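You operate a simulated robot arm through the tools that you are given. There is no shell and no other tool.

You are at the controls of a simulated two-armed robot. One attempt, no reset.

## Task
One of the two blocks by the meter isn't drilled 9 mm deep; put it in the yellow tray.
Fine: zero the meter on its plate first, press it on both blocks, put it back. Set down upright: yellow meter.
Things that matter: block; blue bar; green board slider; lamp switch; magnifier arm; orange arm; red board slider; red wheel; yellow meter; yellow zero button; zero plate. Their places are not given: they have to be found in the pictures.

Only the result counts: the job must be done as asked and must still hold three seconds after the hand-in. Knocking over, shifting, dropping, spilling or breaking anything else fails it.

## Robot
Two 7-joint arms with fingered hands on one trunk that stands fixed in place. Base frame: the origin is at the foot of the trunk, x ahead of it, y to its left, z up. Units: cm, degrees, N and s.
The left shoulder is at [6, 16.6, 95.1], the right one opposite. With the tool pointing down near the work surface each hand reaches from about 36 to 86 cm from the base axis, measured 20 degrees to its own side. Payload 5 kg a hand.
The TCP of each hand is the grasp point between the finger pads, 3.2 cm short of the fingertips. In the tool frame z runs along the fingers and y along their closing line. The gripper opens to 16 cm; its body begins 8.9 cm behind the TCP. The gripper is a hand of 3 fingers: y runs from the thumb to the fingers, the wrist lies at [0, 0, -26.7] in the tool frame, and closing takes about 1.5 s.
Orientation is that of the tool frame in the base frame, as a unit quaternion [x, y, z, w]. With the fingers straight down and closing along the base's y, the tool's x points along the base's -x, its y along +y and its z along -z.

## Interface
- The arms move only by the tool apply_moves. It takes "left_rows", "right_rows" or both (then of equal length, played together; a hand with none holds still); each is one flat list of numbers, 6 for each row, row after row: the shift along the tool's x, y, z in cm, then the turn, a rotation vector about the tool's x, y, z in degrees. In form: [tx, ty, tz, ax, ay, az, tx, ty, tz, ax, ay, az, ...]. A call has 1 to 20 rows; each row shifts and turns the commanded pose from where the row before left it, along the tool's axes as they then stand. "left_gripper" and "right_gripper" are, for a hand that has rows, the finger opening in cm, from 0 to 16, set as the call begins (left out, the last holds). A row lasts 0.2 s, in which the tool goes at most 5 cm and 8.6 degrees; a call with a longer step from one row to the next is refused whole, and so is a gripper value outside its range. Where a pose cannot be reached the arm comes as near as it can. A force on the tool above 40 N (or 10 N above the force at the start of the call, whichever is more), or a blocked arm, ends the call early, and 0.2 s more pass. The fingers move at their own pace (about 4.5 cm/s each) and stop on an object; they squeeze with about 26 N. The grip force told is the motor's: it shows also when the fingers shut on nothing. Time passes only in rows, and 0.2 s behind the last, so rows that do not move let the fingers close. It gives the time, the measured TCP pose, the force on the tool (base axes), the opening and the grip force at its end, in the units of the frame above (readings bear some noise), with the torque about the TCP (base axes, N m) and any sound that the robot's microphone picked up.
- Cameras (640 x 400 px; columns grow to the right, rows downward): "scene" is now at [6.25, -2.39, 159.58]; the picture's right is [-0.15, -0.99, 0.00], its down [-0.67, 0.10, -0.74] and it looks along [0.73, -0.11, -0.68] (base axes); focal length 352 px, centre (320, 200). "left" rides on the left gripper at [-6.5, -0.4, -11.6] in its tool frame; the picture's right is [0.06, -1.00, 0.00], its down [0.87, 0.05, -0.49] and it looks along [0.49, 0.03, 0.87] (tool axes); focal length 261 px, centre (320, 200). "right" rides on the right gripper at [6.5, -0.4, -11.6] in its tool frame; the picture's right is [0.06, 1.00, 0.00], its down [-0.87, 0.05, -0.49] and it looks along [-0.49, 0.03, 0.87] (tool axes); focal length 261 px, centre (320, 200).
- snapshot(camera): a new picture of that camera. The clock stands still meanwhile.
- slide_trunk(by): slides the trunk up (or, below 0, down) by that many cm; the arms and the scene camera ride with it, the base frame stays. It gives what a move gives, with no picture.
- move_fingers(finger1, finger2, thumb_bend, hand): sets how far each is bent, from 0 (flat) to 1 (curled in); at 0.3 the hand is open as for a grip, at 0.7 the pads meet at the TCP. One left out holds its place. A second passes; each finger stops where it meets its share of the squeeze, and holds until it gets a number again. A gripper value or a shape takes the hand back. It gives what a move gives, with no picture; readings hold the bend of each and the force on the fingers (four entries, about 0 where the hand has none), thumb and palm.
- hand_shape(shape, hand): the hand has 3 fingers and takes this shape, open, in about a second: jaw (thumb against the fingers, like two jaws); tri (thumb and two fingers); tip (a fingertip pinch); poke (one finger out to press); point (the index stretched); flat (the hand flat); cup (the hand cupped); fist (a fist). The gripper value then closes the fingers along that shape, each until it touches; the sizes above hold for jaw. It gives what a move gives, with no picture.
- turn_head(pan, tilt): turns the head with the scene camera to pan (to the left, within 86 degrees either way) and tilt (down, from -29 to 69), counted from straight ahead of the robot. It gives what a move gives.
- probe_pixels(camera, pixels): for up to 12 pixels [column, row] of the newest picture of that camera ("zoom" is the newest enlarged one), the place [x, y, z] in the base frame of the surface seen there, good to about 0.2 cm, but the place of the scene camera against the robot may be out by one fixed shift of up to 1.8 cm in any direction. The clock stands still meanwhile.
- enlarge(camera, box): a new picture of the part [left, top, right, bottom] of that camera's present view, enlarged. The clock stands still meanwhile.
- hand_in(): hands the job in; it is judged then, once.

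Leave the grippers open and the arms clear of the work at the hand-in unless told otherwise.

The tools are called after "Request:" as name(argument=value, ...) on one line, values as JSON. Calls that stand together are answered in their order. apply_moves: Moves the arms, as the interface text tells. Its arguments: {"type":"object","properties":{"left_rows":{"type":"array","items":{"type":"number"}},"left_gripper":{"type":"number"},"right_rows":{"type":"array","items":{"type":"number"}},"right_gripper":{"type":"number"}},"required":[]} The other tools are called the same way: slide_trunk (by) moves the trunk up or down; hand_shape (shape, hand) gives the hand a shape; move_fingers (finger1, finger2, thumb_bend, hand) moves the fingers one by one; turn_head (pan, tilt) turns the head that bears the scene camera; snapshot (camera) takes a picture; probe_pixels (camera, pixels) gives the place of the surface under pixels of a picture; enlarge (camera, box) takes an enlarged picture of a part of a camera's view; hand_in () hands the job in.

At the start:

```text
time: 0.0
left_position: [71.0, 21.28, 102.16]
left_orientation: [0.0, 1.0, 0.0, -0.001]
left_ft_force: [-0.3, -0.1, 0.2]
left_ft_torque: [0.02, 0.0, 0.0]
left_width: 15.99
left_gripper_force: 0.1
left_shape: jaw
left_bend: [0.3, 0.3, 0.3]
left_finger forces: [0.0, 0.0, 0.1, 0.0, 0.0, 0.1]
right_position: [53.81, -19.51, 100.99]
right_orientation: [0.0, 1.0, 0.0, 0.0]
right_ft_force: [0.0, 0.8, 1.4]
right_ft_torque: [0.01, -0.02, 0.01]
right_width: 15.98
right_gripper_force: 0.1
right_shape: jaw
right_bend: [0.3, 0.3, 0.3]
right_finger forces: [0.1, 0.0, 0.1, 0.0, 0.0, 0.1]
trunk travel left (down, up): [-50.0, 9.0]
head pan, tilt (commanded): [-8.5, 42.5]
```

scene: 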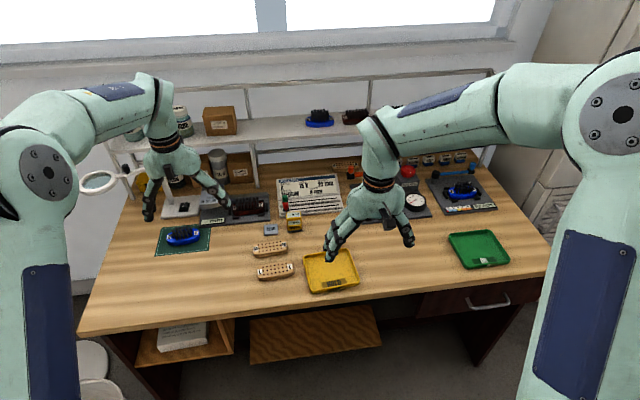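
right: 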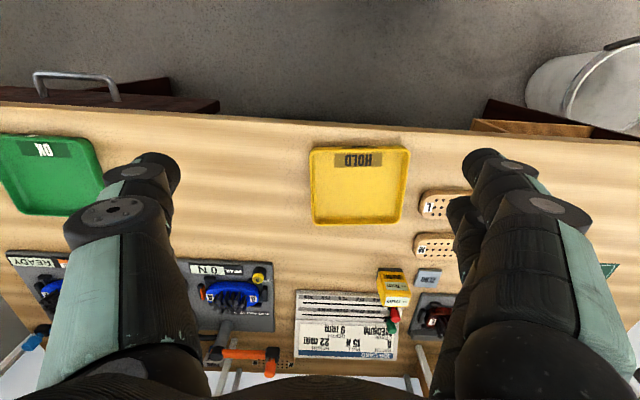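
left: 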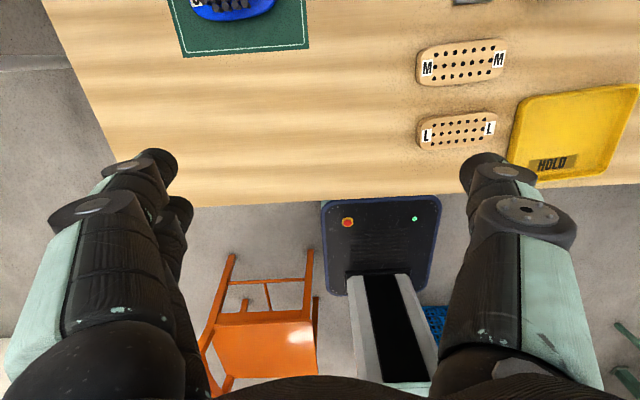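

I see a workbench with two brush-block bodies (L and M) near (270,258), a yellow meter near (293,220), a small plate near (271,230), a yellow HOLD tray near (330,272). I'll enlarge those areas.

Request:
enlarge(camera="scene", box=[230, 160, 370, 300])

Request:
enlarge(camera="right", box=[280, 140, 500, 380])

Request:
enlarge(camera="scene", box=[60, 90, 280, 290])

```text
2.86 times, centred on (300, 230) of scene
```

zoom: 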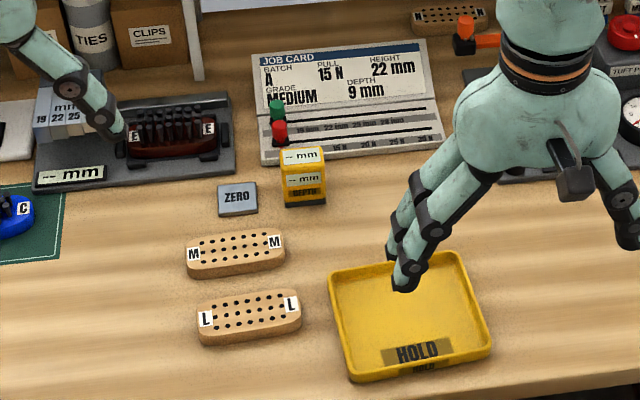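

```text
1.67 times, centred on (390, 260) of right
```

zoom: 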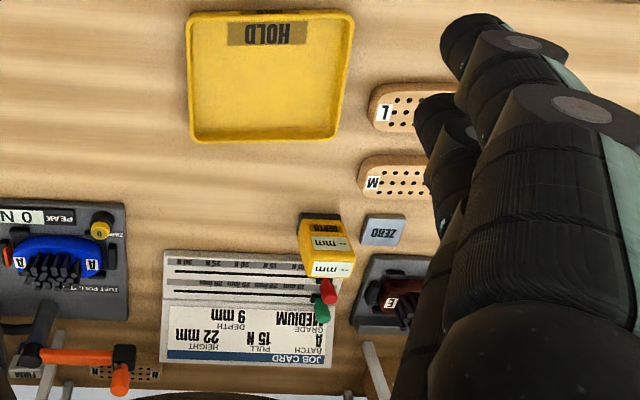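

```text
2.00 times, centred on (170, 190) of scene
```

zoom: 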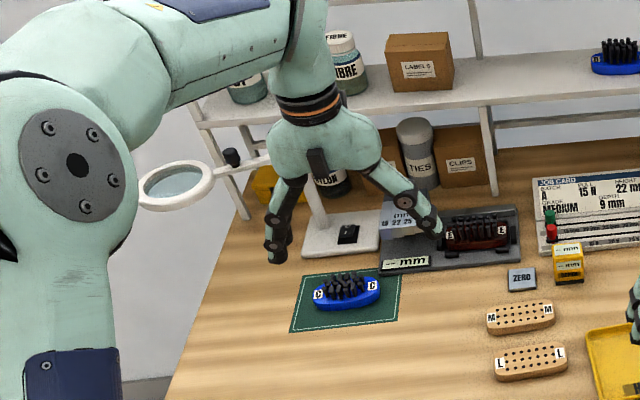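

The enlarged pictures show blocks M and L, a "ZERO" plate, a yellow DEPTH meter with two displays, and the HOLD tray. Now I probe the places from the right camera (meter around (395,287), plate (428,277), blocks M (433,245), L (440,203), tray (360,186)) and the scene for comparison.

Request:
probe_pixels(camera="right", pixels=[[395, 297], [395, 280], [428, 277], [425, 245], [430, 203], [360, 190], [312, 150], [408, 150], [314, 224], [403, 221], [360, 240], [345, 330]])

Request:
probe_pixels(camera="scene", pixels=[[297, 215], [293, 224], [271, 230], [270, 247], [274, 270], [330, 270], [306, 256], [350, 251], [311, 293], [358, 284], [250, 215], [215, 240]])

Request:
enlarge(camera="scene", box=[255, 195, 315, 240])

```text
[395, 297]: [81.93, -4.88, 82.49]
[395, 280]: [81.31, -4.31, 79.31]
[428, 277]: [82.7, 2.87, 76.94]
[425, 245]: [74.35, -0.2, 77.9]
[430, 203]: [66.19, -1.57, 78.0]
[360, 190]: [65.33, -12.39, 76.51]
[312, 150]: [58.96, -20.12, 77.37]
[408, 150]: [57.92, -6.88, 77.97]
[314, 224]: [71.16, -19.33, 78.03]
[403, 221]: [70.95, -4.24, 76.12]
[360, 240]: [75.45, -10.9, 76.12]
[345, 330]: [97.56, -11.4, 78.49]
```

```text
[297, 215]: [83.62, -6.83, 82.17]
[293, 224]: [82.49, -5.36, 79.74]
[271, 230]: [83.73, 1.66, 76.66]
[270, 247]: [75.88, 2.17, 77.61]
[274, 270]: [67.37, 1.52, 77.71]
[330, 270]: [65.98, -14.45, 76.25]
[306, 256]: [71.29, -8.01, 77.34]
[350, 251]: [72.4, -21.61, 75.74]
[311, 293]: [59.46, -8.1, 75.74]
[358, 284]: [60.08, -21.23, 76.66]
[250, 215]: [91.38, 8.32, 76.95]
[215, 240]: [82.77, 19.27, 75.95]
```

```text
8.89 times, centred on (285, 218) of scene
```

zoom: 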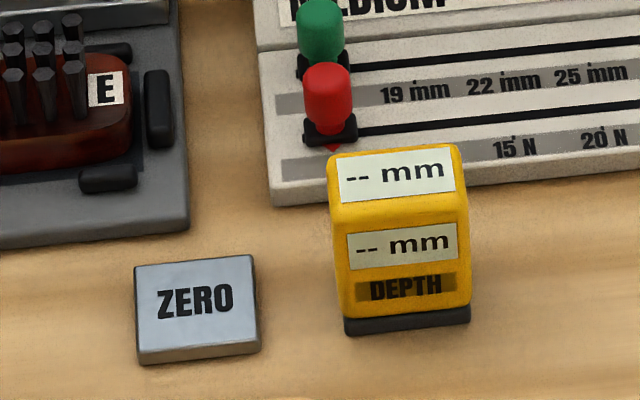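

Table top is about z 76.1; meter near (82,-4.7) with its top at 82.5, plate near (82.7,2.9), blocks around x 74 and x 66. The left hand isn't needed, so I pull it back toward the robot, and bring the right hand nearer the meter for a close look.

Request:
apply_moves(left_rows=[4.0, 0, 0, 0, 0, 0, 4.0, 0, 0, 0, 0, 0, 4.0, 0, 0, 0, 0, 0, 4.0, 1, 0, 0, 0, 0, 4.0, 1, 0, 0, 0, 0, 4.0, 1, 0, 0, 0, 0], right_rows=[-2.3, 2.5, 0.5, 0, 0, 0, -2.3, 2.5, 0.5, 0, 0, 0, -2.3, 2.5, 0.5, 0, 0, 0, -2.3, 2.5, 0.5, 0, 0, 0, -2.3, 2.5, 0.5, 0, 0, 0, -2.3, 2.5, 0.5, 0, 0, 0])

Request:
snapshot(camera="right")

Request:
snapshot(camera="scene")

```text
time: 1.4
left_position: [46.89, 24.46, 102.31]
left_orientation: [0.0, 1.0, -0.001, 0.001]
left_ft_force: [-1.1, 0.6, 0.2]
left_ft_torque: [-0.04, -0.05, 0.03]
left_width: 15.99
left_gripper_force: 0.2
left_shape: jaw
left_bend: [0.3, 0.3, 0.3]
left_finger forces: [0.0, 0.1, 0.1, 0.0, 0.0, 0.0]
right_position: [67.52, -4.29, 97.88]
right_orientation: [-0.001, 1.0, 0.0, 0.0]
right_ft_force: [0.5, -0.2, 0.0]
right_ft_torque: [-0.08, -0.01, 0.01]
right_width: 16.02
right_gripper_force: 0.2
right_shape: jaw
right_bend: [0.3, 0.3, 0.3]
right_finger forces: [0.0, 0.0, 0.1, 0.0, 0.0, 0.0]
trunk travel left (down, up): [-50.0, 9.0]
head pan, tilt (commanded): [-8.5, 42.5]
```

```text
taken
```

right: 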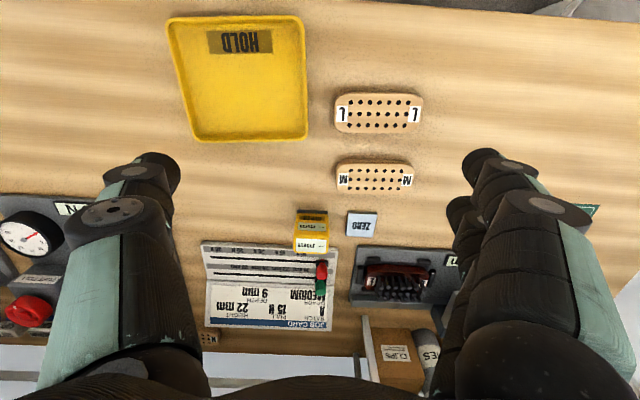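

```text
taken
```

scene: 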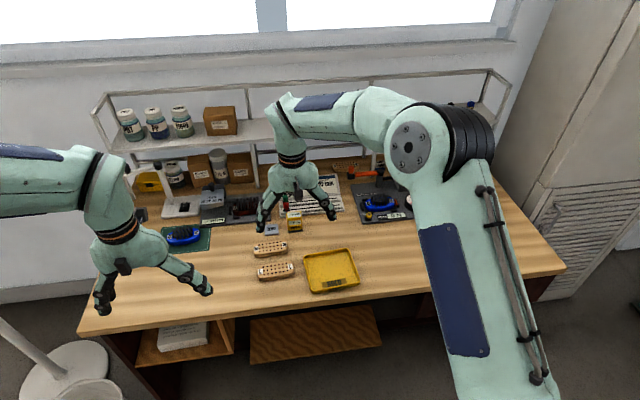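

The right camera now sees everything: meter (312,232), plate (361,223), M (375,178), L (378,113), tray (240,75). I enlarge this region and probe exact points.

Request:
enlarge(camera="right", box=[280, 195, 390, 265])

```text
5.71 times, centred on (335, 230) of right
```

zoom: 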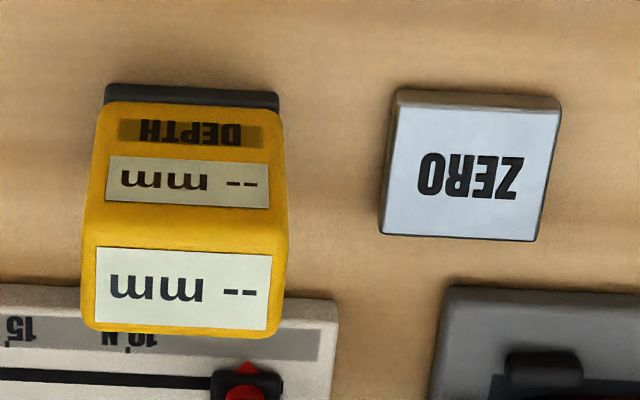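

I probe the meter's top corners, its base edge, and the plate corners in this zoomed picture.

Request:
probe_pixels(camera="zoom", pixels=[[97, 235], [278, 242], [272, 325], [95, 318], [110, 90], [275, 98], [402, 105], [555, 112], [533, 235], [384, 230], [20, 290], [245, 385]])

Request:
enlarge(camera="right", box=[320, 80, 440, 200])

```text
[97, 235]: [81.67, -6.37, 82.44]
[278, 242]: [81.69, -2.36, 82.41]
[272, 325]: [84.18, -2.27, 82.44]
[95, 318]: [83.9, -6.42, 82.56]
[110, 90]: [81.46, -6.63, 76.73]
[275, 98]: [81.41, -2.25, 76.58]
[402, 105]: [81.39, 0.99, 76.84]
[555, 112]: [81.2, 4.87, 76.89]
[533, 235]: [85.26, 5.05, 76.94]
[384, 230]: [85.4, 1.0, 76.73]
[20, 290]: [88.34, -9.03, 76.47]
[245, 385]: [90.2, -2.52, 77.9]
```

```text
3.33 times, centred on (380, 140) of right
```

zoom: 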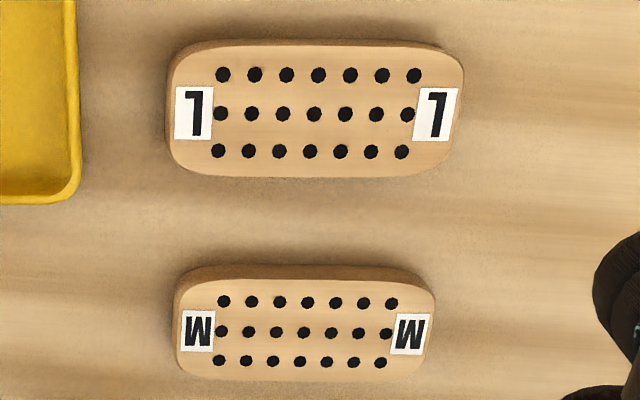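

Meter: x 81.5–84.4, y −6.5…−2.3, top z 82.45, nearly square to the axes. Plate centre about (83.3, 3.0), top 76.85. Now I probe the corners of both blocks.

Request:
probe_pixels(camera="zoom", pixels=[[176, 110], [455, 110], [318, 60], [312, 165], [318, 42], [182, 330], [428, 335], [305, 285], [300, 373], [45, 150], [315, 95], [300, 318]])

Request:
probe_pixels(camera="right", pixels=[[240, 80], [172, 22], [300, 20], [305, 130], [196, 137], [250, 139], [304, 75], [183, 80], [290, 380], [330, 385], [380, 300], [240, 110]])

```text
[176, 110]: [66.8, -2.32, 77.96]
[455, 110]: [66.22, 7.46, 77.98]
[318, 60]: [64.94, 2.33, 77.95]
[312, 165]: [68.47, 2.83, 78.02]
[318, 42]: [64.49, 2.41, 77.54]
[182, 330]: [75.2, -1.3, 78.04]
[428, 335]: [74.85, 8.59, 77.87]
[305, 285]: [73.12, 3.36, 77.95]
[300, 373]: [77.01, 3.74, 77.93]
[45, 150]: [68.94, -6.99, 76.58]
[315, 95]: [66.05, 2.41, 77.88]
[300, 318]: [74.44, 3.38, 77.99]
```

```text
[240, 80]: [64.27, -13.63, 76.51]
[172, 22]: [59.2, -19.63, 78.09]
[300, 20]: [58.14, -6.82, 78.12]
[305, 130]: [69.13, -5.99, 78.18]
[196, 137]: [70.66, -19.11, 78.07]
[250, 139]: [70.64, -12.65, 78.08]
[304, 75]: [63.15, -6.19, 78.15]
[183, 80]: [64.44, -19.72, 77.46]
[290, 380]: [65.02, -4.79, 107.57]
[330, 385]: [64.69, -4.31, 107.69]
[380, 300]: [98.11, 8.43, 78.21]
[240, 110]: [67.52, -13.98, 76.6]
```

Block L: centre ≈(66.5,2.6), M: centre ≈(75.05,3.6), both tops at z 77.97; tray interior x 59–70.6, y −19.6…−6. I check obstacles behind the meter: sliders near (322,270), the gray fixture edge near (350,265), and the shelf edge in the scene picture.

Request:
enlarge(camera="scene", box=[200, 130, 380, 250])

Request:
probe_pixels(camera="right", pixels=[[321, 270], [321, 288], [356, 248], [380, 270], [358, 290], [203, 245], [322, 255], [230, 255], [375, 330], [425, 345], [385, 275], [450, 262]])

Request:
probe_pixels(camera="scene", pixels=[[190, 146], [240, 139], [350, 128], [265, 170]])

```text
3.33 times, centred on (290, 190) of scene
```

zoom: 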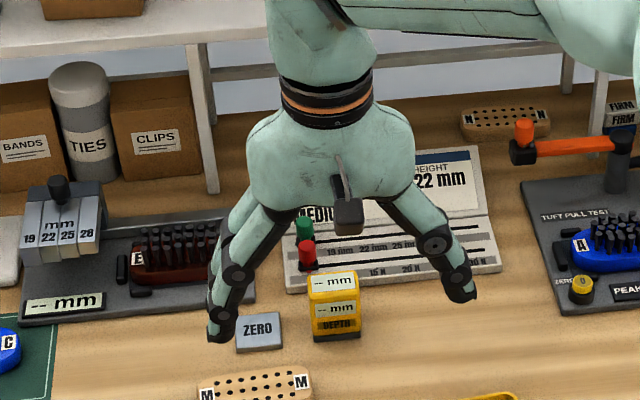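

```text
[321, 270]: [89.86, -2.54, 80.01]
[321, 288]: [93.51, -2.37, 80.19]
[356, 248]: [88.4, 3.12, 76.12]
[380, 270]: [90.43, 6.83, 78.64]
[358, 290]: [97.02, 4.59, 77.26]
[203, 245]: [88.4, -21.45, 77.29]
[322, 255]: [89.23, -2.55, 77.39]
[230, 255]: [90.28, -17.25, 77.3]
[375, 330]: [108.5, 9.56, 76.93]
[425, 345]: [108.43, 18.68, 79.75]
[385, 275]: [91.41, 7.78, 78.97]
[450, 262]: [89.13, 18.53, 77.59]
```

```text
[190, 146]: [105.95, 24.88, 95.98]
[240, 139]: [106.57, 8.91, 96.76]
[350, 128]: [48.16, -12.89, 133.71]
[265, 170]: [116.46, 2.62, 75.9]
```

The sliders stand at x≈90, z up to 80, the card's front edge at x≈88; the shelf begins at x≈105. The meter is far out, so I tilt the right hand 15° (fingers forward-down), narrow the opening to 9 cm, and bring it above the meter at z 90.

Request:
apply_moves(right_rows=[0, 0, 0, 0, -7.5, 0, 0, 0, 0, 0, -7.5, 0, -2.544, -0.02, 2.314, 0, 0, 0, -2.544, -0.02, 2.314, 0, 0, 0, -2.544, -0.02, 2.314, 0, 0, 0, -2.544, -0.02, 2.314, 0, 0, 0, -2.544, -0.02, 2.314, 0, 0, 0, 0, 0, 0, 0, 0, 0], right_gripper=9)

Request:
snapshot(camera="right")

Request:
snapshot(camera="scene")

```text
time: 3.2
left_position: [46.75, 24.31, 102.27]
left_orientation: [0.0, 1.0, 0.0, 0.0]
left_ft_force: [0.6, 0.9, -0.1]
left_ft_torque: [0.0, 0.0, -0.01]
left_width: 15.98
left_gripper_force: 0.0
left_shape: jaw
left_bend: [0.3, 0.3, 0.3]
left_finger forces: [0.0, 0.0, 0.0, 0.1, 0.0, 0.0]
right_position: [82.81, -4.53, 90.27]
right_orientation: [0.0, 0.991, 0.0, 0.13]
right_ft_force: [-0.4, 0.0, -1.2]
right_ft_torque: [-0.04, 0.03, -0.01]
right_width: 9.04
right_gripper_force: 0.0
right_shape: jaw
right_bend: [0.71, 0.71, 0.7]
right_finger forces: [0.0, 0.0, 0.0, 0.0, 0.0, 0.0]
trunk travel left (down, up): [-50.0, 9.0]
head pan, tilt (commanded): [-8.5, 42.5]
```

```text
taken
```

right: 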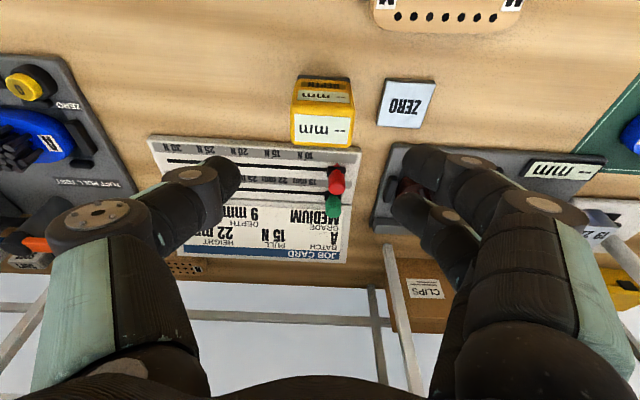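

```text
taken
```

scene: 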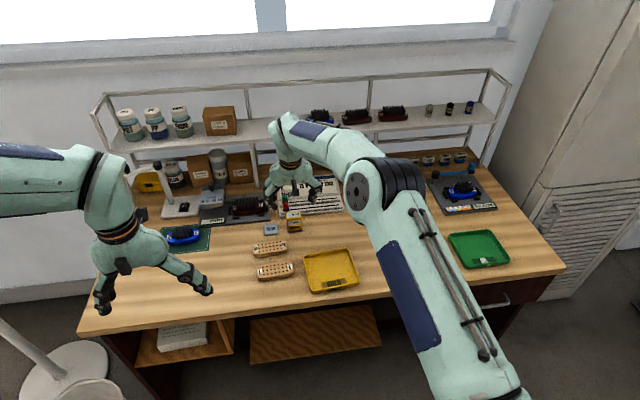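

The hand is above the meter; fingertips appear at (228,175) on the thumb side and (425,160),(405,205) on the finger side, meter top at (322,130). I probe the fingertips and the meter to check alignment and finger spread.

Request:
probe_pixels(camera="right", pixels=[[230, 168], [225, 185], [430, 152], [420, 165], [400, 205], [410, 225], [297, 122], [348, 122], [347, 145], [297, 145], [322, 118], [405, 100]])

Request:
enlarge(camera="right", box=[160, 60, 520, 285])

```text
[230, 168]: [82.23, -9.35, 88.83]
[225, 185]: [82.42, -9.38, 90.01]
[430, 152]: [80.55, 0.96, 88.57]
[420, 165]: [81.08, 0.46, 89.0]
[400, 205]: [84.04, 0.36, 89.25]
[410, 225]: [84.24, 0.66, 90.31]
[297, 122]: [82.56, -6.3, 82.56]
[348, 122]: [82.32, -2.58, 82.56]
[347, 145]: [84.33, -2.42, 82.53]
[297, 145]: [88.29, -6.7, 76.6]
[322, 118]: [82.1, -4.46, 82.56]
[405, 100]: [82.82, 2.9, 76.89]
```

```text
1.78 times, centred on (340, 172) of right
```

zoom: 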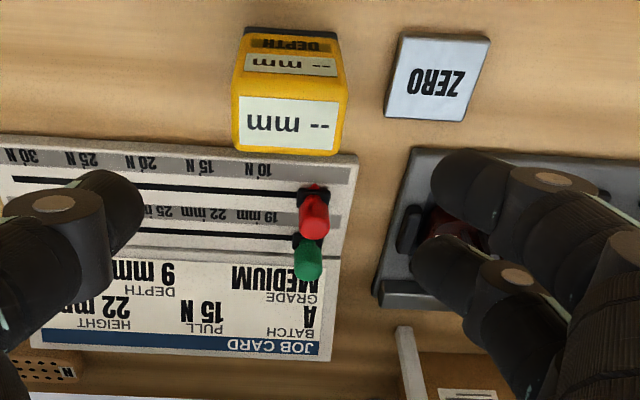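

Finger pads are centred on y≈−4.45, straddling the meter (y −6.5…−2.3), with the fingers ±1.8 cm in x. I lower straight down to TCP z 80.8 (tips at about 77.7, above the table and plate).

Request:
apply_moves(right_rows=[0.462, 0.02, 1.837, 0, 0, 0, 0.462, 0.02, 1.837, 0, 0, 0, 0.462, 0.02, 1.837, 0, 0, 0, 0.462, 0.02, 1.837, 0, 0, 0, 0.462, 0.02, 1.837, 0, 0, 0, 0, 0, 0, 0, 0, 0], right_gripper=9)

Request:
snapshot(camera="right")

Request:
enlarge(camera="scene", box=[220, 150, 370, 250])

```text
time: 4.6
left_position: [46.84, 24.33, 102.26]
left_orientation: [-0.001, 1.0, 0.0, -0.001]
left_ft_force: [-0.1, -0.3, 0.5]
left_ft_torque: [-0.01, 0.03, 0.02]
left_width: 16.01
left_gripper_force: 0.0
left_shape: jaw
left_bend: [0.3, 0.3, 0.3]
left_finger forces: [0.0, 0.1, 0.0, 0.0, 0.0, 0.0]
right_position: [83.01, -4.3, 80.66]
right_orientation: [0.0, 0.992, 0.0, 0.13]
right_ft_force: [-0.4, 0.6, 0.7]
right_ft_torque: [0.0, 0.03, -0.01]
right_width: 9.01
right_gripper_force: 0.0
right_shape: jaw
right_bend: [0.72, 0.71, 0.7]
right_finger forces: [0.1, 0.0, 0.0, 0.0, 0.0, 0.0]
trunk travel left (down, up): [-50.0, 9.0]
head pan, tilt (commanded): [-8.5, 42.5]
```

```text
taken
```

right: 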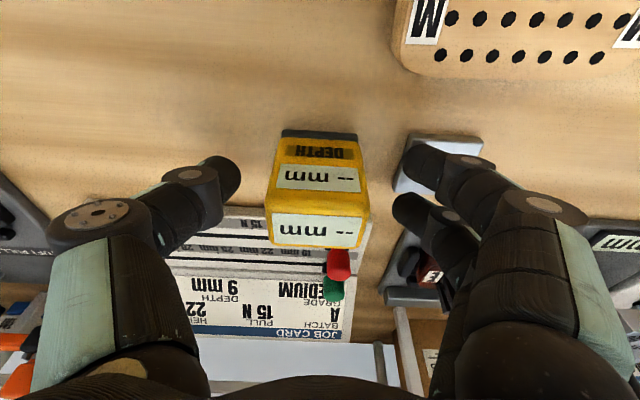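

```text
4.00 times, centred on (295, 200) of scene
```

zoom: 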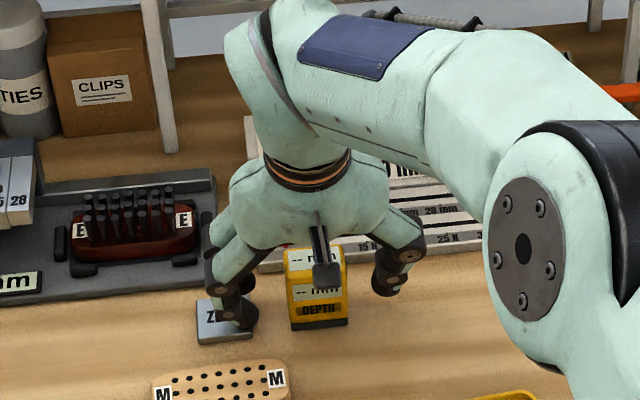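

The meter is centred between the thumb (240,185) and the fingers (395,205). I close the fingers on it, holding still for 2 s.

Request:
apply_moves(right_rows=[0, 0, 0, 0, 0, 0, 0, 0, 0, 0, 0, 0, 0, 0, 0, 0, 0, 0, 0, 0, 0, 0, 0, 0, 0, 0, 0, 0, 0, 0, 0, 0, 0, 0, 0, 0, 0, 0, 0, 0, 0, 0, 0, 0, 0, 0, 0, 0, 0, 0, 0, 0, 0, 0], right_gripper=2)

Request:
snapshot(camera="right")

Request:
enlarge(camera="scene", box=[220, 150, 370, 250])

```text
time: 6.6
left_position: [46.91, 24.31, 102.25]
left_orientation: [0.0, 1.0, 0.0, -0.001]
left_ft_force: [-0.7, -0.2, -0.5]
left_ft_torque: [-0.01, -0.04, -0.01]
left_width: 15.95
left_gripper_force: 0.0
left_shape: jaw
left_bend: [0.3, 0.3, 0.3]
left_finger forces: [0.0, 0.1, 0.1, 0.0, 0.0, 0.0]
right_position: [82.96, -4.45, 80.63]
right_orientation: [0.0, 0.991, 0.0, 0.131]
right_ft_force: [0.4, -0.1, -0.6]
right_ft_torque: [-0.03, 0.02, 0.01]
right_width: 4.18
right_gripper_force: 25.6
right_shape: jaw
right_bend: [0.73, 0.73, 0.7]
right_finger forces: [11.6, 11.7, 0.0, 0.0, 23.5, 0.1]
trunk travel left (down, up): [-50.0, 9.0]
head pan, tilt (commanded): [-8.5, 42.5]
```

```text
taken
```

right: 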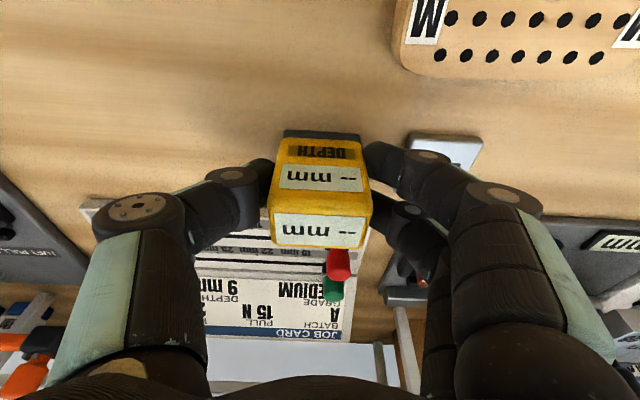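

```text
4.00 times, centred on (295, 200) of scene
```

zoom: 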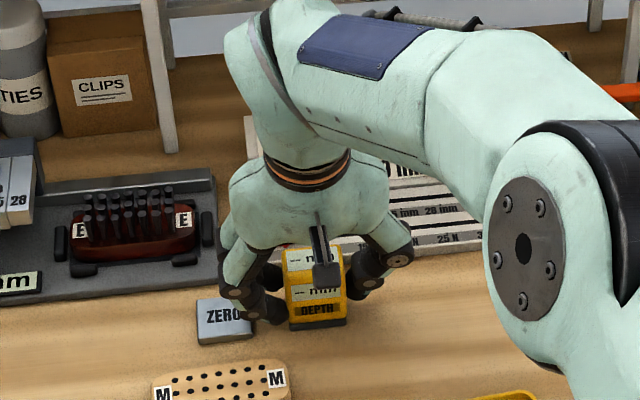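

The grip holds (width 4.18 cm, 25.6 N), meter home TCP ≈ (82.97, −4.43, 80.65). I lift 3 cm and look.

Request:
apply_moves(right_rows=[-0.194, 0, -0.7245, 0, 0, 0, -0.194, 0, -0.7245, 0, 0, 0, -0.194, 0, -0.7245, 0, 0, 0, -0.194, 0, -0.7245, 0, 0, 0, 0, 0, 0, 0, 0, 0])

Request:
snapshot(camera="right")

Request:
enlarge(camera="scene", box=[220, 150, 370, 250])

```text
time: 7.8
left_position: [47.02, 24.31, 102.28]
left_orientation: [0.0, 1.0, 0.001, 0.0]
left_ft_force: [-0.6, 0.4, 0.3]
left_ft_torque: [0.0, 0.01, -0.02]
left_width: 15.98
left_gripper_force: 0.1
left_shape: jaw
left_bend: [0.3, 0.3, 0.3]
left_finger forces: [0.1, 0.1, 0.0, 0.1, 0.0, 0.1]
right_position: [82.83, -4.57, 83.63]
right_orientation: [-0.001, 0.991, 0.0, 0.131]
right_ft_force: [0.2, -0.7, -1.9]
right_ft_torque: [-0.03, 0.0, -0.03]
right_width: 4.18
right_gripper_force: 26.3
right_shape: jaw
right_bend: [0.73, 0.73, 0.7]
right_finger forces: [11.8, 11.6, 0.0, 0.1, 23.5, 0.0]
trunk travel left (down, up): [-50.0, 9.0]
head pan, tilt (commanded): [-8.5, 42.5]
```

```text
taken
```

right: 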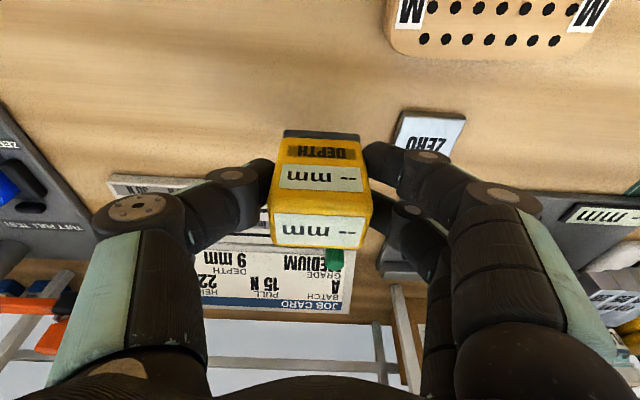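

```text
4.00 times, centred on (295, 200) of scene
```

zoom: 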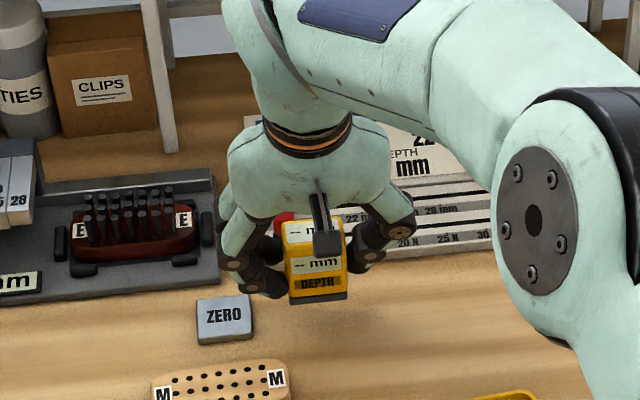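

The meter is held firmly and clear. I move it over the zero plate (dy +7.5, dx +0.4), still 3 cm up.

Request:
apply_moves(right_rows=[-0.097, 1.875, 0.026, 0, 0, 0, -0.097, 1.875, 0.026, 0, 0, 0, -0.097, 1.875, 0.026, 0, 0, 0, -0.097, 1.875, 0.026, 0, 0, 0, 0, 0, 0, 0, 0, 0])

Request:
snapshot(camera="right")

Request:
enlarge(camera="scene", box=[220, 150, 370, 250])

```text
time: 9.0
left_position: [46.84, 24.2, 102.36]
left_orientation: [0.001, 1.0, 0.0, 0.0]
left_ft_force: [0.3, -0.2, -0.2]
left_ft_torque: [-0.01, -0.02, 0.0]
left_width: 15.97
left_gripper_force: 0.0
left_shape: jaw
left_bend: [0.3, 0.3, 0.3]
left_finger forces: [0.0, 0.0, 0.0, 0.1, 0.0, 0.0]
right_position: [83.39, 3.14, 83.63]
right_orientation: [0.001, 0.991, 0.0, 0.13]
right_ft_force: [-0.5, -0.7, -2.3]
right_ft_torque: [0.0, 0.01, 0.03]
right_width: 4.14
right_gripper_force: 26.2
right_shape: jaw
right_bend: [0.73, 0.73, 0.7]
right_finger forces: [11.8, 11.8, 0.0, 0.0, 23.6, 0.0]
trunk travel left (down, up): [-50.0, 9.0]
head pan, tilt (commanded): [-8.5, 42.5]
```

```text
taken
```

right: 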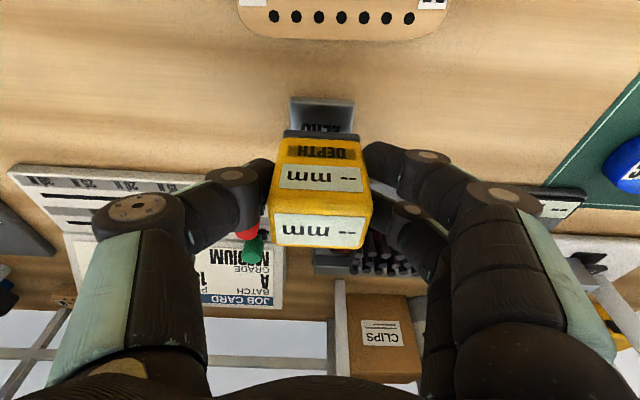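

```text
4.00 times, centred on (295, 200) of scene
```

zoom: 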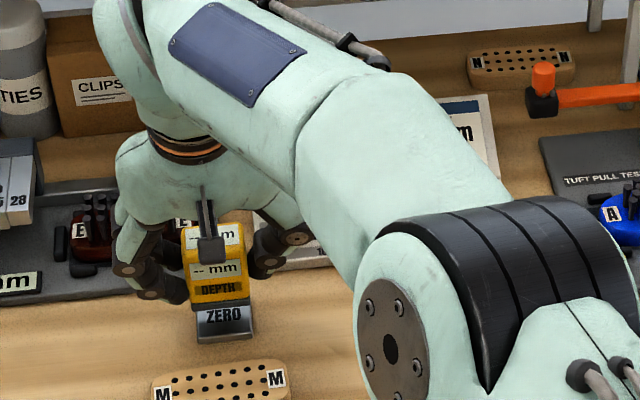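

The meter is over the plate (TCP (83.39,3.14); plate centre (83.3,2.98)). I descend 1.9 cm, with a small y correction, to just above the plate.

Request:
apply_moves(right_rows=[0.164, -0.05, 0.612, 0, 0, 0, 0.164, -0.05, 0.612, 0, 0, 0, 0.164, -0.05, 0.612, 0, 0, 0, 0, 0, 0, 0, 0, 0])

Request:
snapshot(camera="right")

Request:
enlarge(camera="scene", box=[240, 190, 330, 240])

```text
time: 10.0
left_position: [46.95, 24.24, 102.31]
left_orientation: [0.0, 1.0, -0.001, 0.0]
left_ft_force: [-0.7, -0.4, -1.4]
left_ft_torque: [0.01, -0.03, 0.0]
left_width: 15.98
left_gripper_force: 0.2
left_shape: jaw
left_bend: [0.3, 0.3, 0.3]
left_finger forces: [0.0, 0.0, 0.0, 0.0, 0.1, 0.1]
right_position: [83.37, 2.83, 81.74]
right_orientation: [0.0, 0.991, -0.001, 0.131]
right_ft_force: [-0.2, 0.9, -1.9]
right_ft_torque: [-0.03, -0.02, 0.02]
right_width: 4.2
right_gripper_force: 26.0
right_shape: jaw
right_bend: [0.73, 0.73, 0.7]
right_finger forces: [11.9, 11.8, 0.0, 0.0, 23.6, 0.0]
trunk travel left (down, up): [-50.0, 9.0]
head pan, tilt (commanded): [-8.5, 42.5]
```

```text
taken
```

right: 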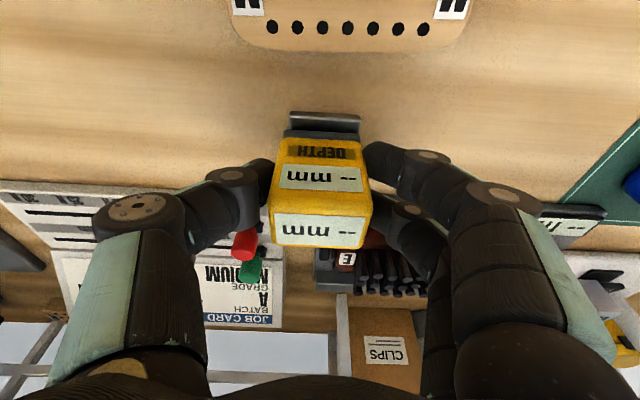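

```text
7.11 times, centred on (285, 215) of scene
```

zoom: 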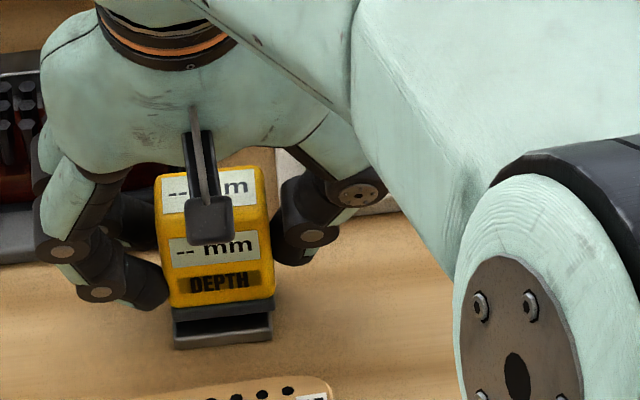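

The meter hovers just above the plate, centred within ~2 mm. I nudge +0.15 in y and descend slowly 0.4 cm, watching force, sound and display.

Request:
apply_moves(right_rows=[0, 0.15, 0, 0, 0, 0, 0.026, 0, 0.0966, 0, 0, 0, 0.026, 0, 0.0966, 0, 0, 0, 0.026, 0, 0.0966, 0, 0, 0, 0.026, 0, 0.0966, 0, 0, 0, 0, 0, 0, 0, 0, 0])

Request:
enlarge(camera="right", box=[240, 90, 400, 260])

```text
time: 11.4
left_position: [46.78, 24.36, 102.27]
left_orientation: [0.0, 1.0, 0.0, 0.0]
left_ft_force: [0.7, -0.4, -0.5]
left_ft_torque: [-0.01, 0.0, 0.03]
left_width: 16.01
left_gripper_force: 0.1
left_shape: jaw
left_bend: [0.3, 0.3, 0.3]
left_finger forces: [0.0, 0.1, 0.0, 0.1, 0.0, 0.0]
right_position: [83.37, 3.02, 81.36]
right_orientation: [0.0, 0.991, 0.001, 0.131]
right_ft_force: [-1.1, 0.6, 2.2]
right_ft_torque: [0.05, -0.01, 0.01]
right_width: 4.16
right_gripper_force: 25.7
right_shape: jaw
right_bend: [0.73, 0.73, 0.7]
right_finger forces: [12.2, 12.0, 0.1, 0.0, 24.2, 0.0]
trunk travel left (down, up): [-50.0, 9.0]
head pan, tilt (commanded): [-8.5, 42.5]
```

```text
2.35 times, centred on (320, 175) of right
```

zoom: 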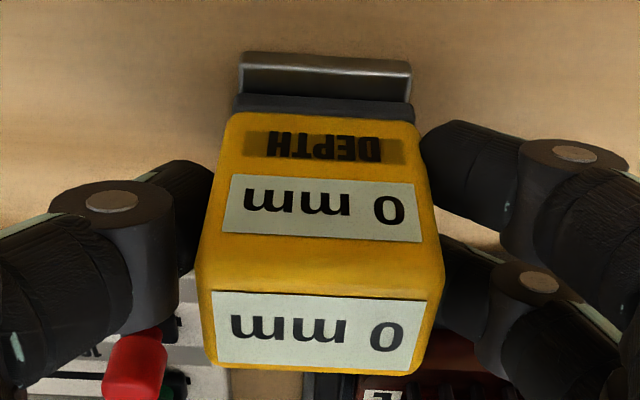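

Contact: force went from −1.9 to +2.2 N and the display now reads "0 mm". I press another 0.05 cm and hold for a second to make sure the zero is taken.

Request:
apply_moves(right_rows=[0.013, 0, 0.048, 0, 0, 0, 0, 0, 0, 0, 0, 0, 0, 0, 0, 0, 0, 0, 0, 0, 0, 0, 0, 0, 0, 0, 0, 0, 0, 0])

Request:
enlarge(camera="right", box=[240, 90, 400, 260])

```text
time: 12.6
left_position: [46.85, 24.24, 102.4]
left_orientation: [0.001, 1.0, 0.0, 0.0]
left_ft_force: [-0.3, 0.3, -0.1]
left_ft_torque: [0.0, 0.03, -0.01]
left_width: 15.98
left_gripper_force: 0.1
left_shape: jaw
left_bend: [0.3, 0.3, 0.3]
left_finger forces: [0.0, 0.0, 0.0, 0.0, 0.1, 0.0]
right_position: [83.44, 2.99, 81.31]
right_orientation: [0.0, 0.991, 0.0, 0.131]
right_ft_force: [0.2, 0.4, 9.8]
right_ft_torque: [0.04, 0.0, 0.01]
right_width: 4.22
right_gripper_force: 25.5
right_shape: jaw
right_bend: [0.73, 0.73, 0.7]
right_finger forces: [12.9, 12.7, 0.0, 0.0, 26.2, 0.0]
trunk travel left (down, up): [-50.0, 9.0]
head pan, tilt (commanded): [-8.5, 42.5]
```

```text
2.35 times, centred on (320, 175) of right
```

zoom: 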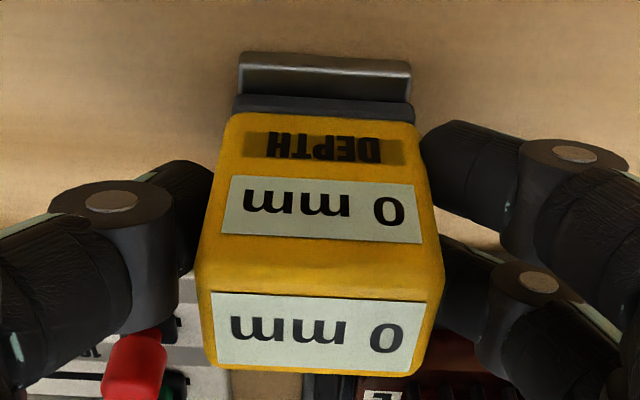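

Zero reading is steady at 9.8 N. I lift 3.5 cm straight up and carry the meter over block M's centre (75.05, 3.6).

Request:
apply_moves(right_rows=[-0.302, 0, -1.127, 0, 0, 0, -0.302, 0, -1.127, 0, 0, 0, -0.302, 0, -1.127, 0, 0, 0, 2.018, 0.15, -0.54, 0, 0, 0, 2.018, 0.15, -0.54, 0, 0, 0, 2.018, 0.15, -0.54, 0, 0, 0, 2.018, 0.15, -0.54, 0, 0, 0, 0, 0, 0, 0, 0, 0])

Request:
snapshot(camera="right")

Request:
snapshot(camera="scene")

```text
time: 14.4
left_position: [46.96, 24.22, 102.29]
left_orientation: [0.0, 1.0, 0.0, 0.001]
left_ft_force: [0.9, 0.3, 0.6]
left_ft_torque: [0.01, 0.01, -0.03]
left_width: 15.97
left_gripper_force: 0.2
left_shape: jaw
left_bend: [0.3, 0.3, 0.3]
left_finger forces: [0.0, 0.1, 0.0, 0.1, 0.1, 0.0]
right_position: [75.11, 3.78, 84.79]
right_orientation: [0.0, 0.991, -0.001, 0.131]
right_ft_force: [-0.3, -0.8, -2.6]
right_ft_torque: [0.01, 0.01, 0.01]
right_width: 4.19
right_gripper_force: 25.8
right_shape: jaw
right_bend: [0.73, 0.73, 0.7]
right_finger forces: [12.7, 12.5, 0.0, 0.0, 25.0, 0.0]
trunk travel left (down, up): [-50.0, 9.0]
head pan, tilt (commanded): [-8.5, 42.5]
```

```text
taken
```

right: 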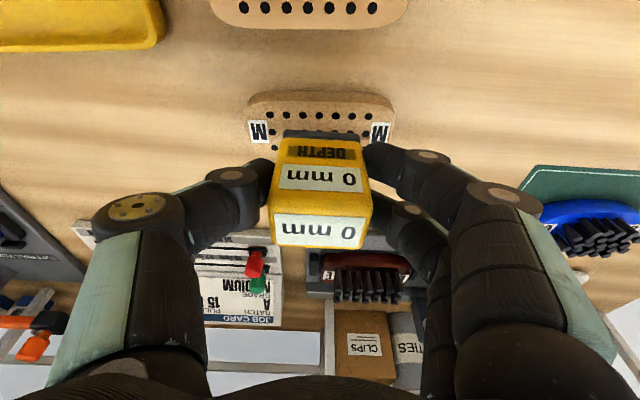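

```text
taken
```

scene: 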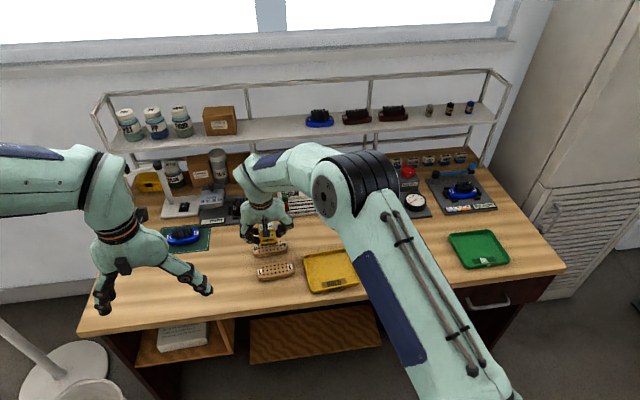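

The display holds 0 mm; the meter is centred over M (labels at 258 and 380 px, meter at 320). I descend 2.0 cm, then slowly another 0.45 to contact.

Request:
apply_moves(right_rows=[0.173, -0.03, 0.644, 0, 0, 0, 0.173, -0.03, 0.644, 0, 0, 0, 0.173, -0.03, 0.644, 0, 0, 0, 0.026, 0, 0.0966, 0, 0, 0, 0.026, 0, 0.0966, 0, 0, 0, 0.026, 0, 0.0966, 0, 0, 0, 0, 0, 0, 0, 0, 0])

Request:
enlarge(camera="right", box=[220, 70, 420, 260])

```text
time: 16.0
left_position: [46.87, 24.35, 102.22]
left_orientation: [0.0, 1.0, 0.0, -0.001]
left_ft_force: [-0.2, 0.2, -0.7]
left_ft_torque: [0.02, -0.02, -0.02]
left_width: 16.0
left_gripper_force: 0.1
left_shape: jaw
left_bend: [0.3, 0.3, 0.3]
left_finger forces: [0.0, 0.0, 0.0, 0.0, 0.1, 0.0]
right_position: [74.89, 3.57, 82.33]
right_orientation: [0.0, 0.991, 0.0, 0.131]
right_ft_force: [-2.0, 0.1, -2.1]
right_ft_torque: [0.0, 0.02, 0.0]
right_width: 4.19
right_gripper_force: 26.1
right_shape: jaw
right_bend: [0.73, 0.73, 0.7]
right_finger forces: [12.6, 12.5, 0.0, 0.0, 25.0, 0.1]
trunk travel left (down, up): [-50.0, 9.0]
head pan, tilt (commanded): [-8.5, 42.5]
```

```text
2.11 times, centred on (320, 165) of right
```

zoom: 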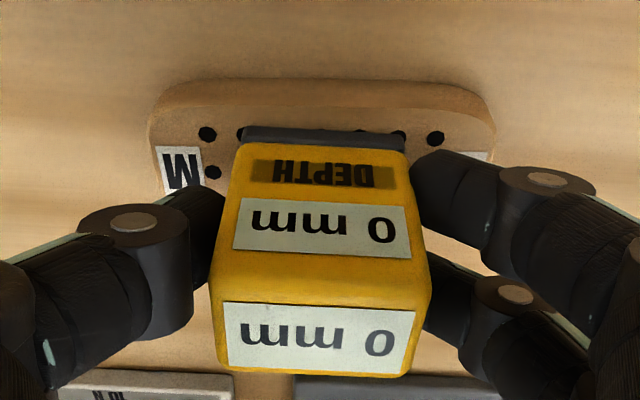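

No contact yet (force −2.1 N). I continue 0.15 cm more, slowly.

Request:
apply_moves(right_rows=[-0.12, 0, 0.03, 0, 0, 0, 0.013, 0, 0.0483, 0, 0, 0, 0.013, 0, 0.0483, 0, 0, 0, 0.013, 0, 0.0483, 0, 0, 0, 0, 0, 0, 0, 0, 0])

Request:
enlarge(camera="right", box=[220, 70, 420, 260])

```text
time: 17.2
left_position: [46.89, 24.3, 102.36]
left_orientation: [0.0, 1.0, 0.001, 0.0]
left_ft_force: [0.1, -0.1, -1.3]
left_ft_torque: [0.01, -0.04, 0.01]
left_width: 15.96
left_gripper_force: 0.1
left_shape: jaw
left_bend: [0.3, 0.3, 0.3]
left_finger forces: [0.0, 0.0, 0.0, 0.1, 0.0, 0.0]
right_position: [75.1, 3.54, 82.34]
right_orientation: [0.0, 0.992, 0.001, 0.13]
right_ft_force: [-0.6, -0.5, 0.9]
right_ft_torque: [0.04, 0.0, -0.03]
right_width: 4.2
right_gripper_force: 26.2
right_shape: jaw
right_bend: [0.73, 0.73, 0.7]
right_finger forces: [12.8, 12.6, 0.1, 0.0, 25.2, 0.0]
trunk travel left (down, up): [-50.0, 9.0]
head pan, tilt (commanded): [-8.5, 42.5]
```

```text
2.11 times, centred on (320, 165) of right
```

zoom: 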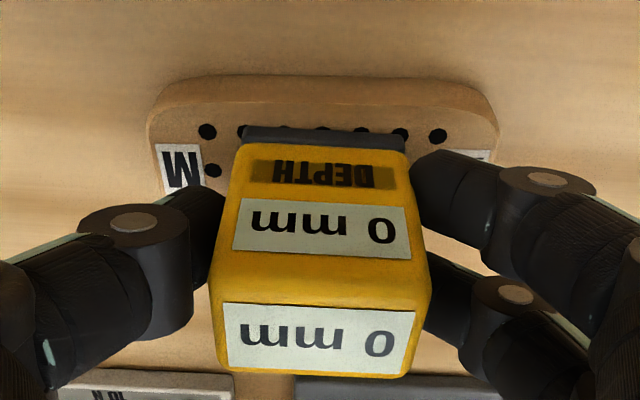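

Just touching (+0.9 N); display still 0. I press a little more, another 0.1 cm, and hold.

Request:
apply_moves(right_rows=[0.013, 0, 0.0483, 0, 0, 0, 0.013, 0, 0.0483, 0, 0, 0, 0, 0, 0, 0, 0, 0, 0, 0, 0, 0, 0, 0, 0, 0, 0, 0, 0, 0])

Request:
enlarge(camera="right", box=[220, 70, 420, 260])

```text
time: 18.4
left_position: [46.82, 24.32, 102.25]
left_orientation: [0.0, 1.0, -0.001, 0.0]
left_ft_force: [0.2, 0.0, 0.7]
left_ft_torque: [-0.01, -0.01, 0.0]
left_width: 15.99
left_gripper_force: 0.0
left_shape: jaw
left_bend: [0.3, 0.3, 0.3]
left_finger forces: [0.0, 0.0, 0.0, 0.1, 0.1, 0.1]
right_position: [75.03, 3.52, 82.37]
right_orientation: [-0.001, 0.991, 0.0, 0.131]
right_ft_force: [1.4, 0.0, 10.8]
right_ft_torque: [0.05, -0.05, -0.01]
right_width: 4.19
right_gripper_force: 26.3
right_shape: jaw
right_bend: [0.73, 0.73, 0.7]
right_finger forces: [13.3, 13.0, 0.0, 0.0, 26.2, 0.1]
trunk travel left (down, up): [-50.0, 9.0]
head pan, tilt (commanded): [-8.5, 42.5]
```

```text
2.11 times, centred on (320, 165) of right
```

zoom: 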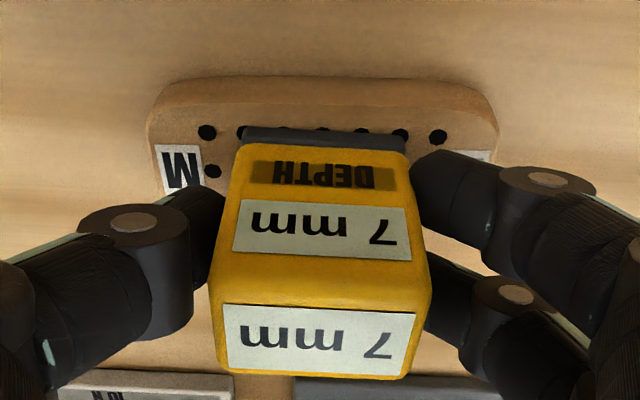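

The display changed to what looks like an upside-down 7 mm at 10.8 N. I verify with the scene camera.

Request:
enlarge(camera="scene", box=[235, 205, 315, 260])

```text
7.27 times, centred on (275, 232) of scene
```

zoom: 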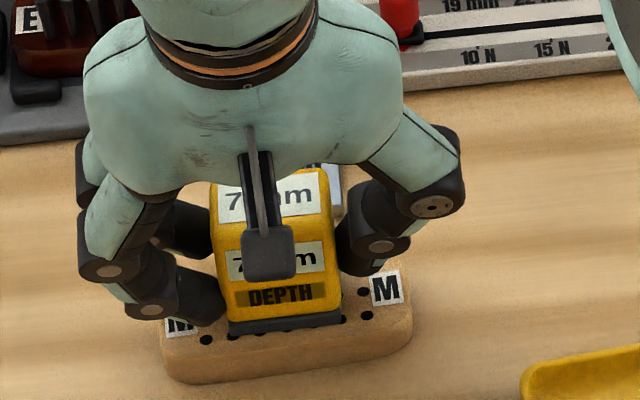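

Block M reads 7 mm. I lift 2.6 cm and carry the meter over block L's centre (66.6, 2.6).

Request:
apply_moves(right_rows=[-0.224, 0, -0.837, 0, 0, 0, -0.224, 0, -0.837, 0, 0, 0, -0.224, 0, -0.837, 0, 0, 0, 2.035, -0.235, -0.545, 0, 0, 0, 2.035, -0.235, -0.545, 0, 0, 0, 2.035, -0.235, -0.545, 0, 0, 0, 2.035, -0.235, -0.545, 0, 0, 0, 0, 0, 0, 0, 0, 0])

Request:
snapshot(camera="right")

```text
time: 20.2
left_position: [46.85, 24.33, 102.29]
left_orientation: [-0.001, 1.0, 0.0, 0.001]
left_ft_force: [-0.6, 0.4, -0.9]
left_ft_torque: [0.0, 0.02, 0.0]
left_width: 15.98
left_gripper_force: 0.1
left_shape: jaw
left_bend: [0.3, 0.3, 0.3]
left_finger forces: [0.0, 0.0, 0.0, 0.1, 0.0, 0.1]
right_position: [66.78, 2.5, 84.74]
right_orientation: [0.0, 0.991, 0.0, 0.131]
right_ft_force: [0.2, 0.1, -2.0]
right_ft_torque: [0.01, 0.01, 0.02]
right_width: 4.19
right_gripper_force: 26.0
right_shape: jaw
right_bend: [0.73, 0.73, 0.7]
right_finger forces: [12.6, 12.5, 0.0, 0.0, 25.2, 0.0]
trunk travel left (down, up): [-50.0, 9.0]
head pan, tilt (commanded): [-8.5, 42.5]
```

```text
taken
```

right: 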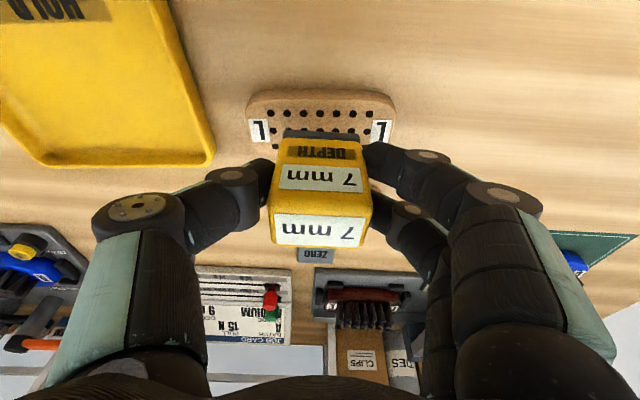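

Meter centred over L, display holding 7 mm. I descend 2.25 cm, then creep 0.2 cm.

Request:
apply_moves(right_rows=[0.25, 0.02, 0.7, 0, 0, 0, 0.22, 0.02, 0.72, 0, 0, 0, 0.18, 0.02, 0.72, 0, 0, 0, 0.013, 0, 0.0483, 0, 0, 0, 0.013, 0, 0.0483, 0, 0, 0, 0.013, 0, 0.0483, 0, 0, 0, 0.013, 0, 0.0483, 0, 0, 0, 0, 0, 0, 0, 0, 0])

Request:
enlarge(camera="right", box=[220, 70, 420, 260])

```text
time: 22.0
left_position: [46.92, 24.37, 102.32]
left_orientation: [0.0, 1.0, 0.001, 0.0]
left_ft_force: [-0.6, -0.3, -0.3]
left_ft_torque: [0.0, -0.02, 0.0]
left_width: 15.99
left_gripper_force: 0.0
left_shape: jaw
left_bend: [0.3, 0.3, 0.3]
left_finger forces: [0.0, 0.1, 0.0, 0.1, 0.0, 0.1]
right_position: [66.52, 2.59, 82.39]
right_orientation: [0.0, 0.991, -0.001, 0.131]
right_ft_force: [-0.3, 0.3, 1.0]
right_ft_torque: [0.08, -0.02, -0.02]
right_width: 4.21
right_gripper_force: 25.8
right_shape: jaw
right_bend: [0.73, 0.73, 0.7]
right_finger forces: [12.6, 12.6, 0.1, 0.0, 25.5, 0.0]
trunk travel left (down, up): [-50.0, 9.0]
head pan, tilt (commanded): [-8.5, 42.5]
```

```text
2.11 times, centred on (320, 165) of right
```

zoom: 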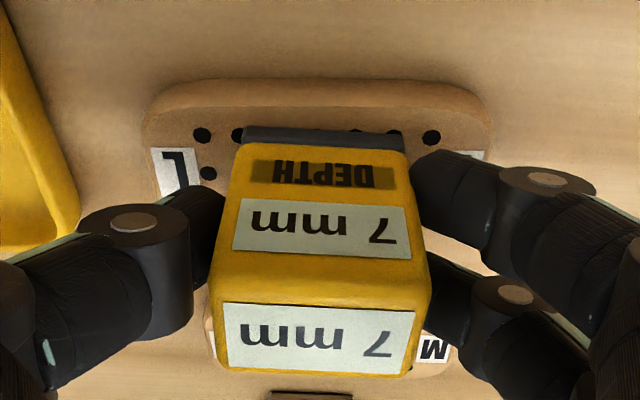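

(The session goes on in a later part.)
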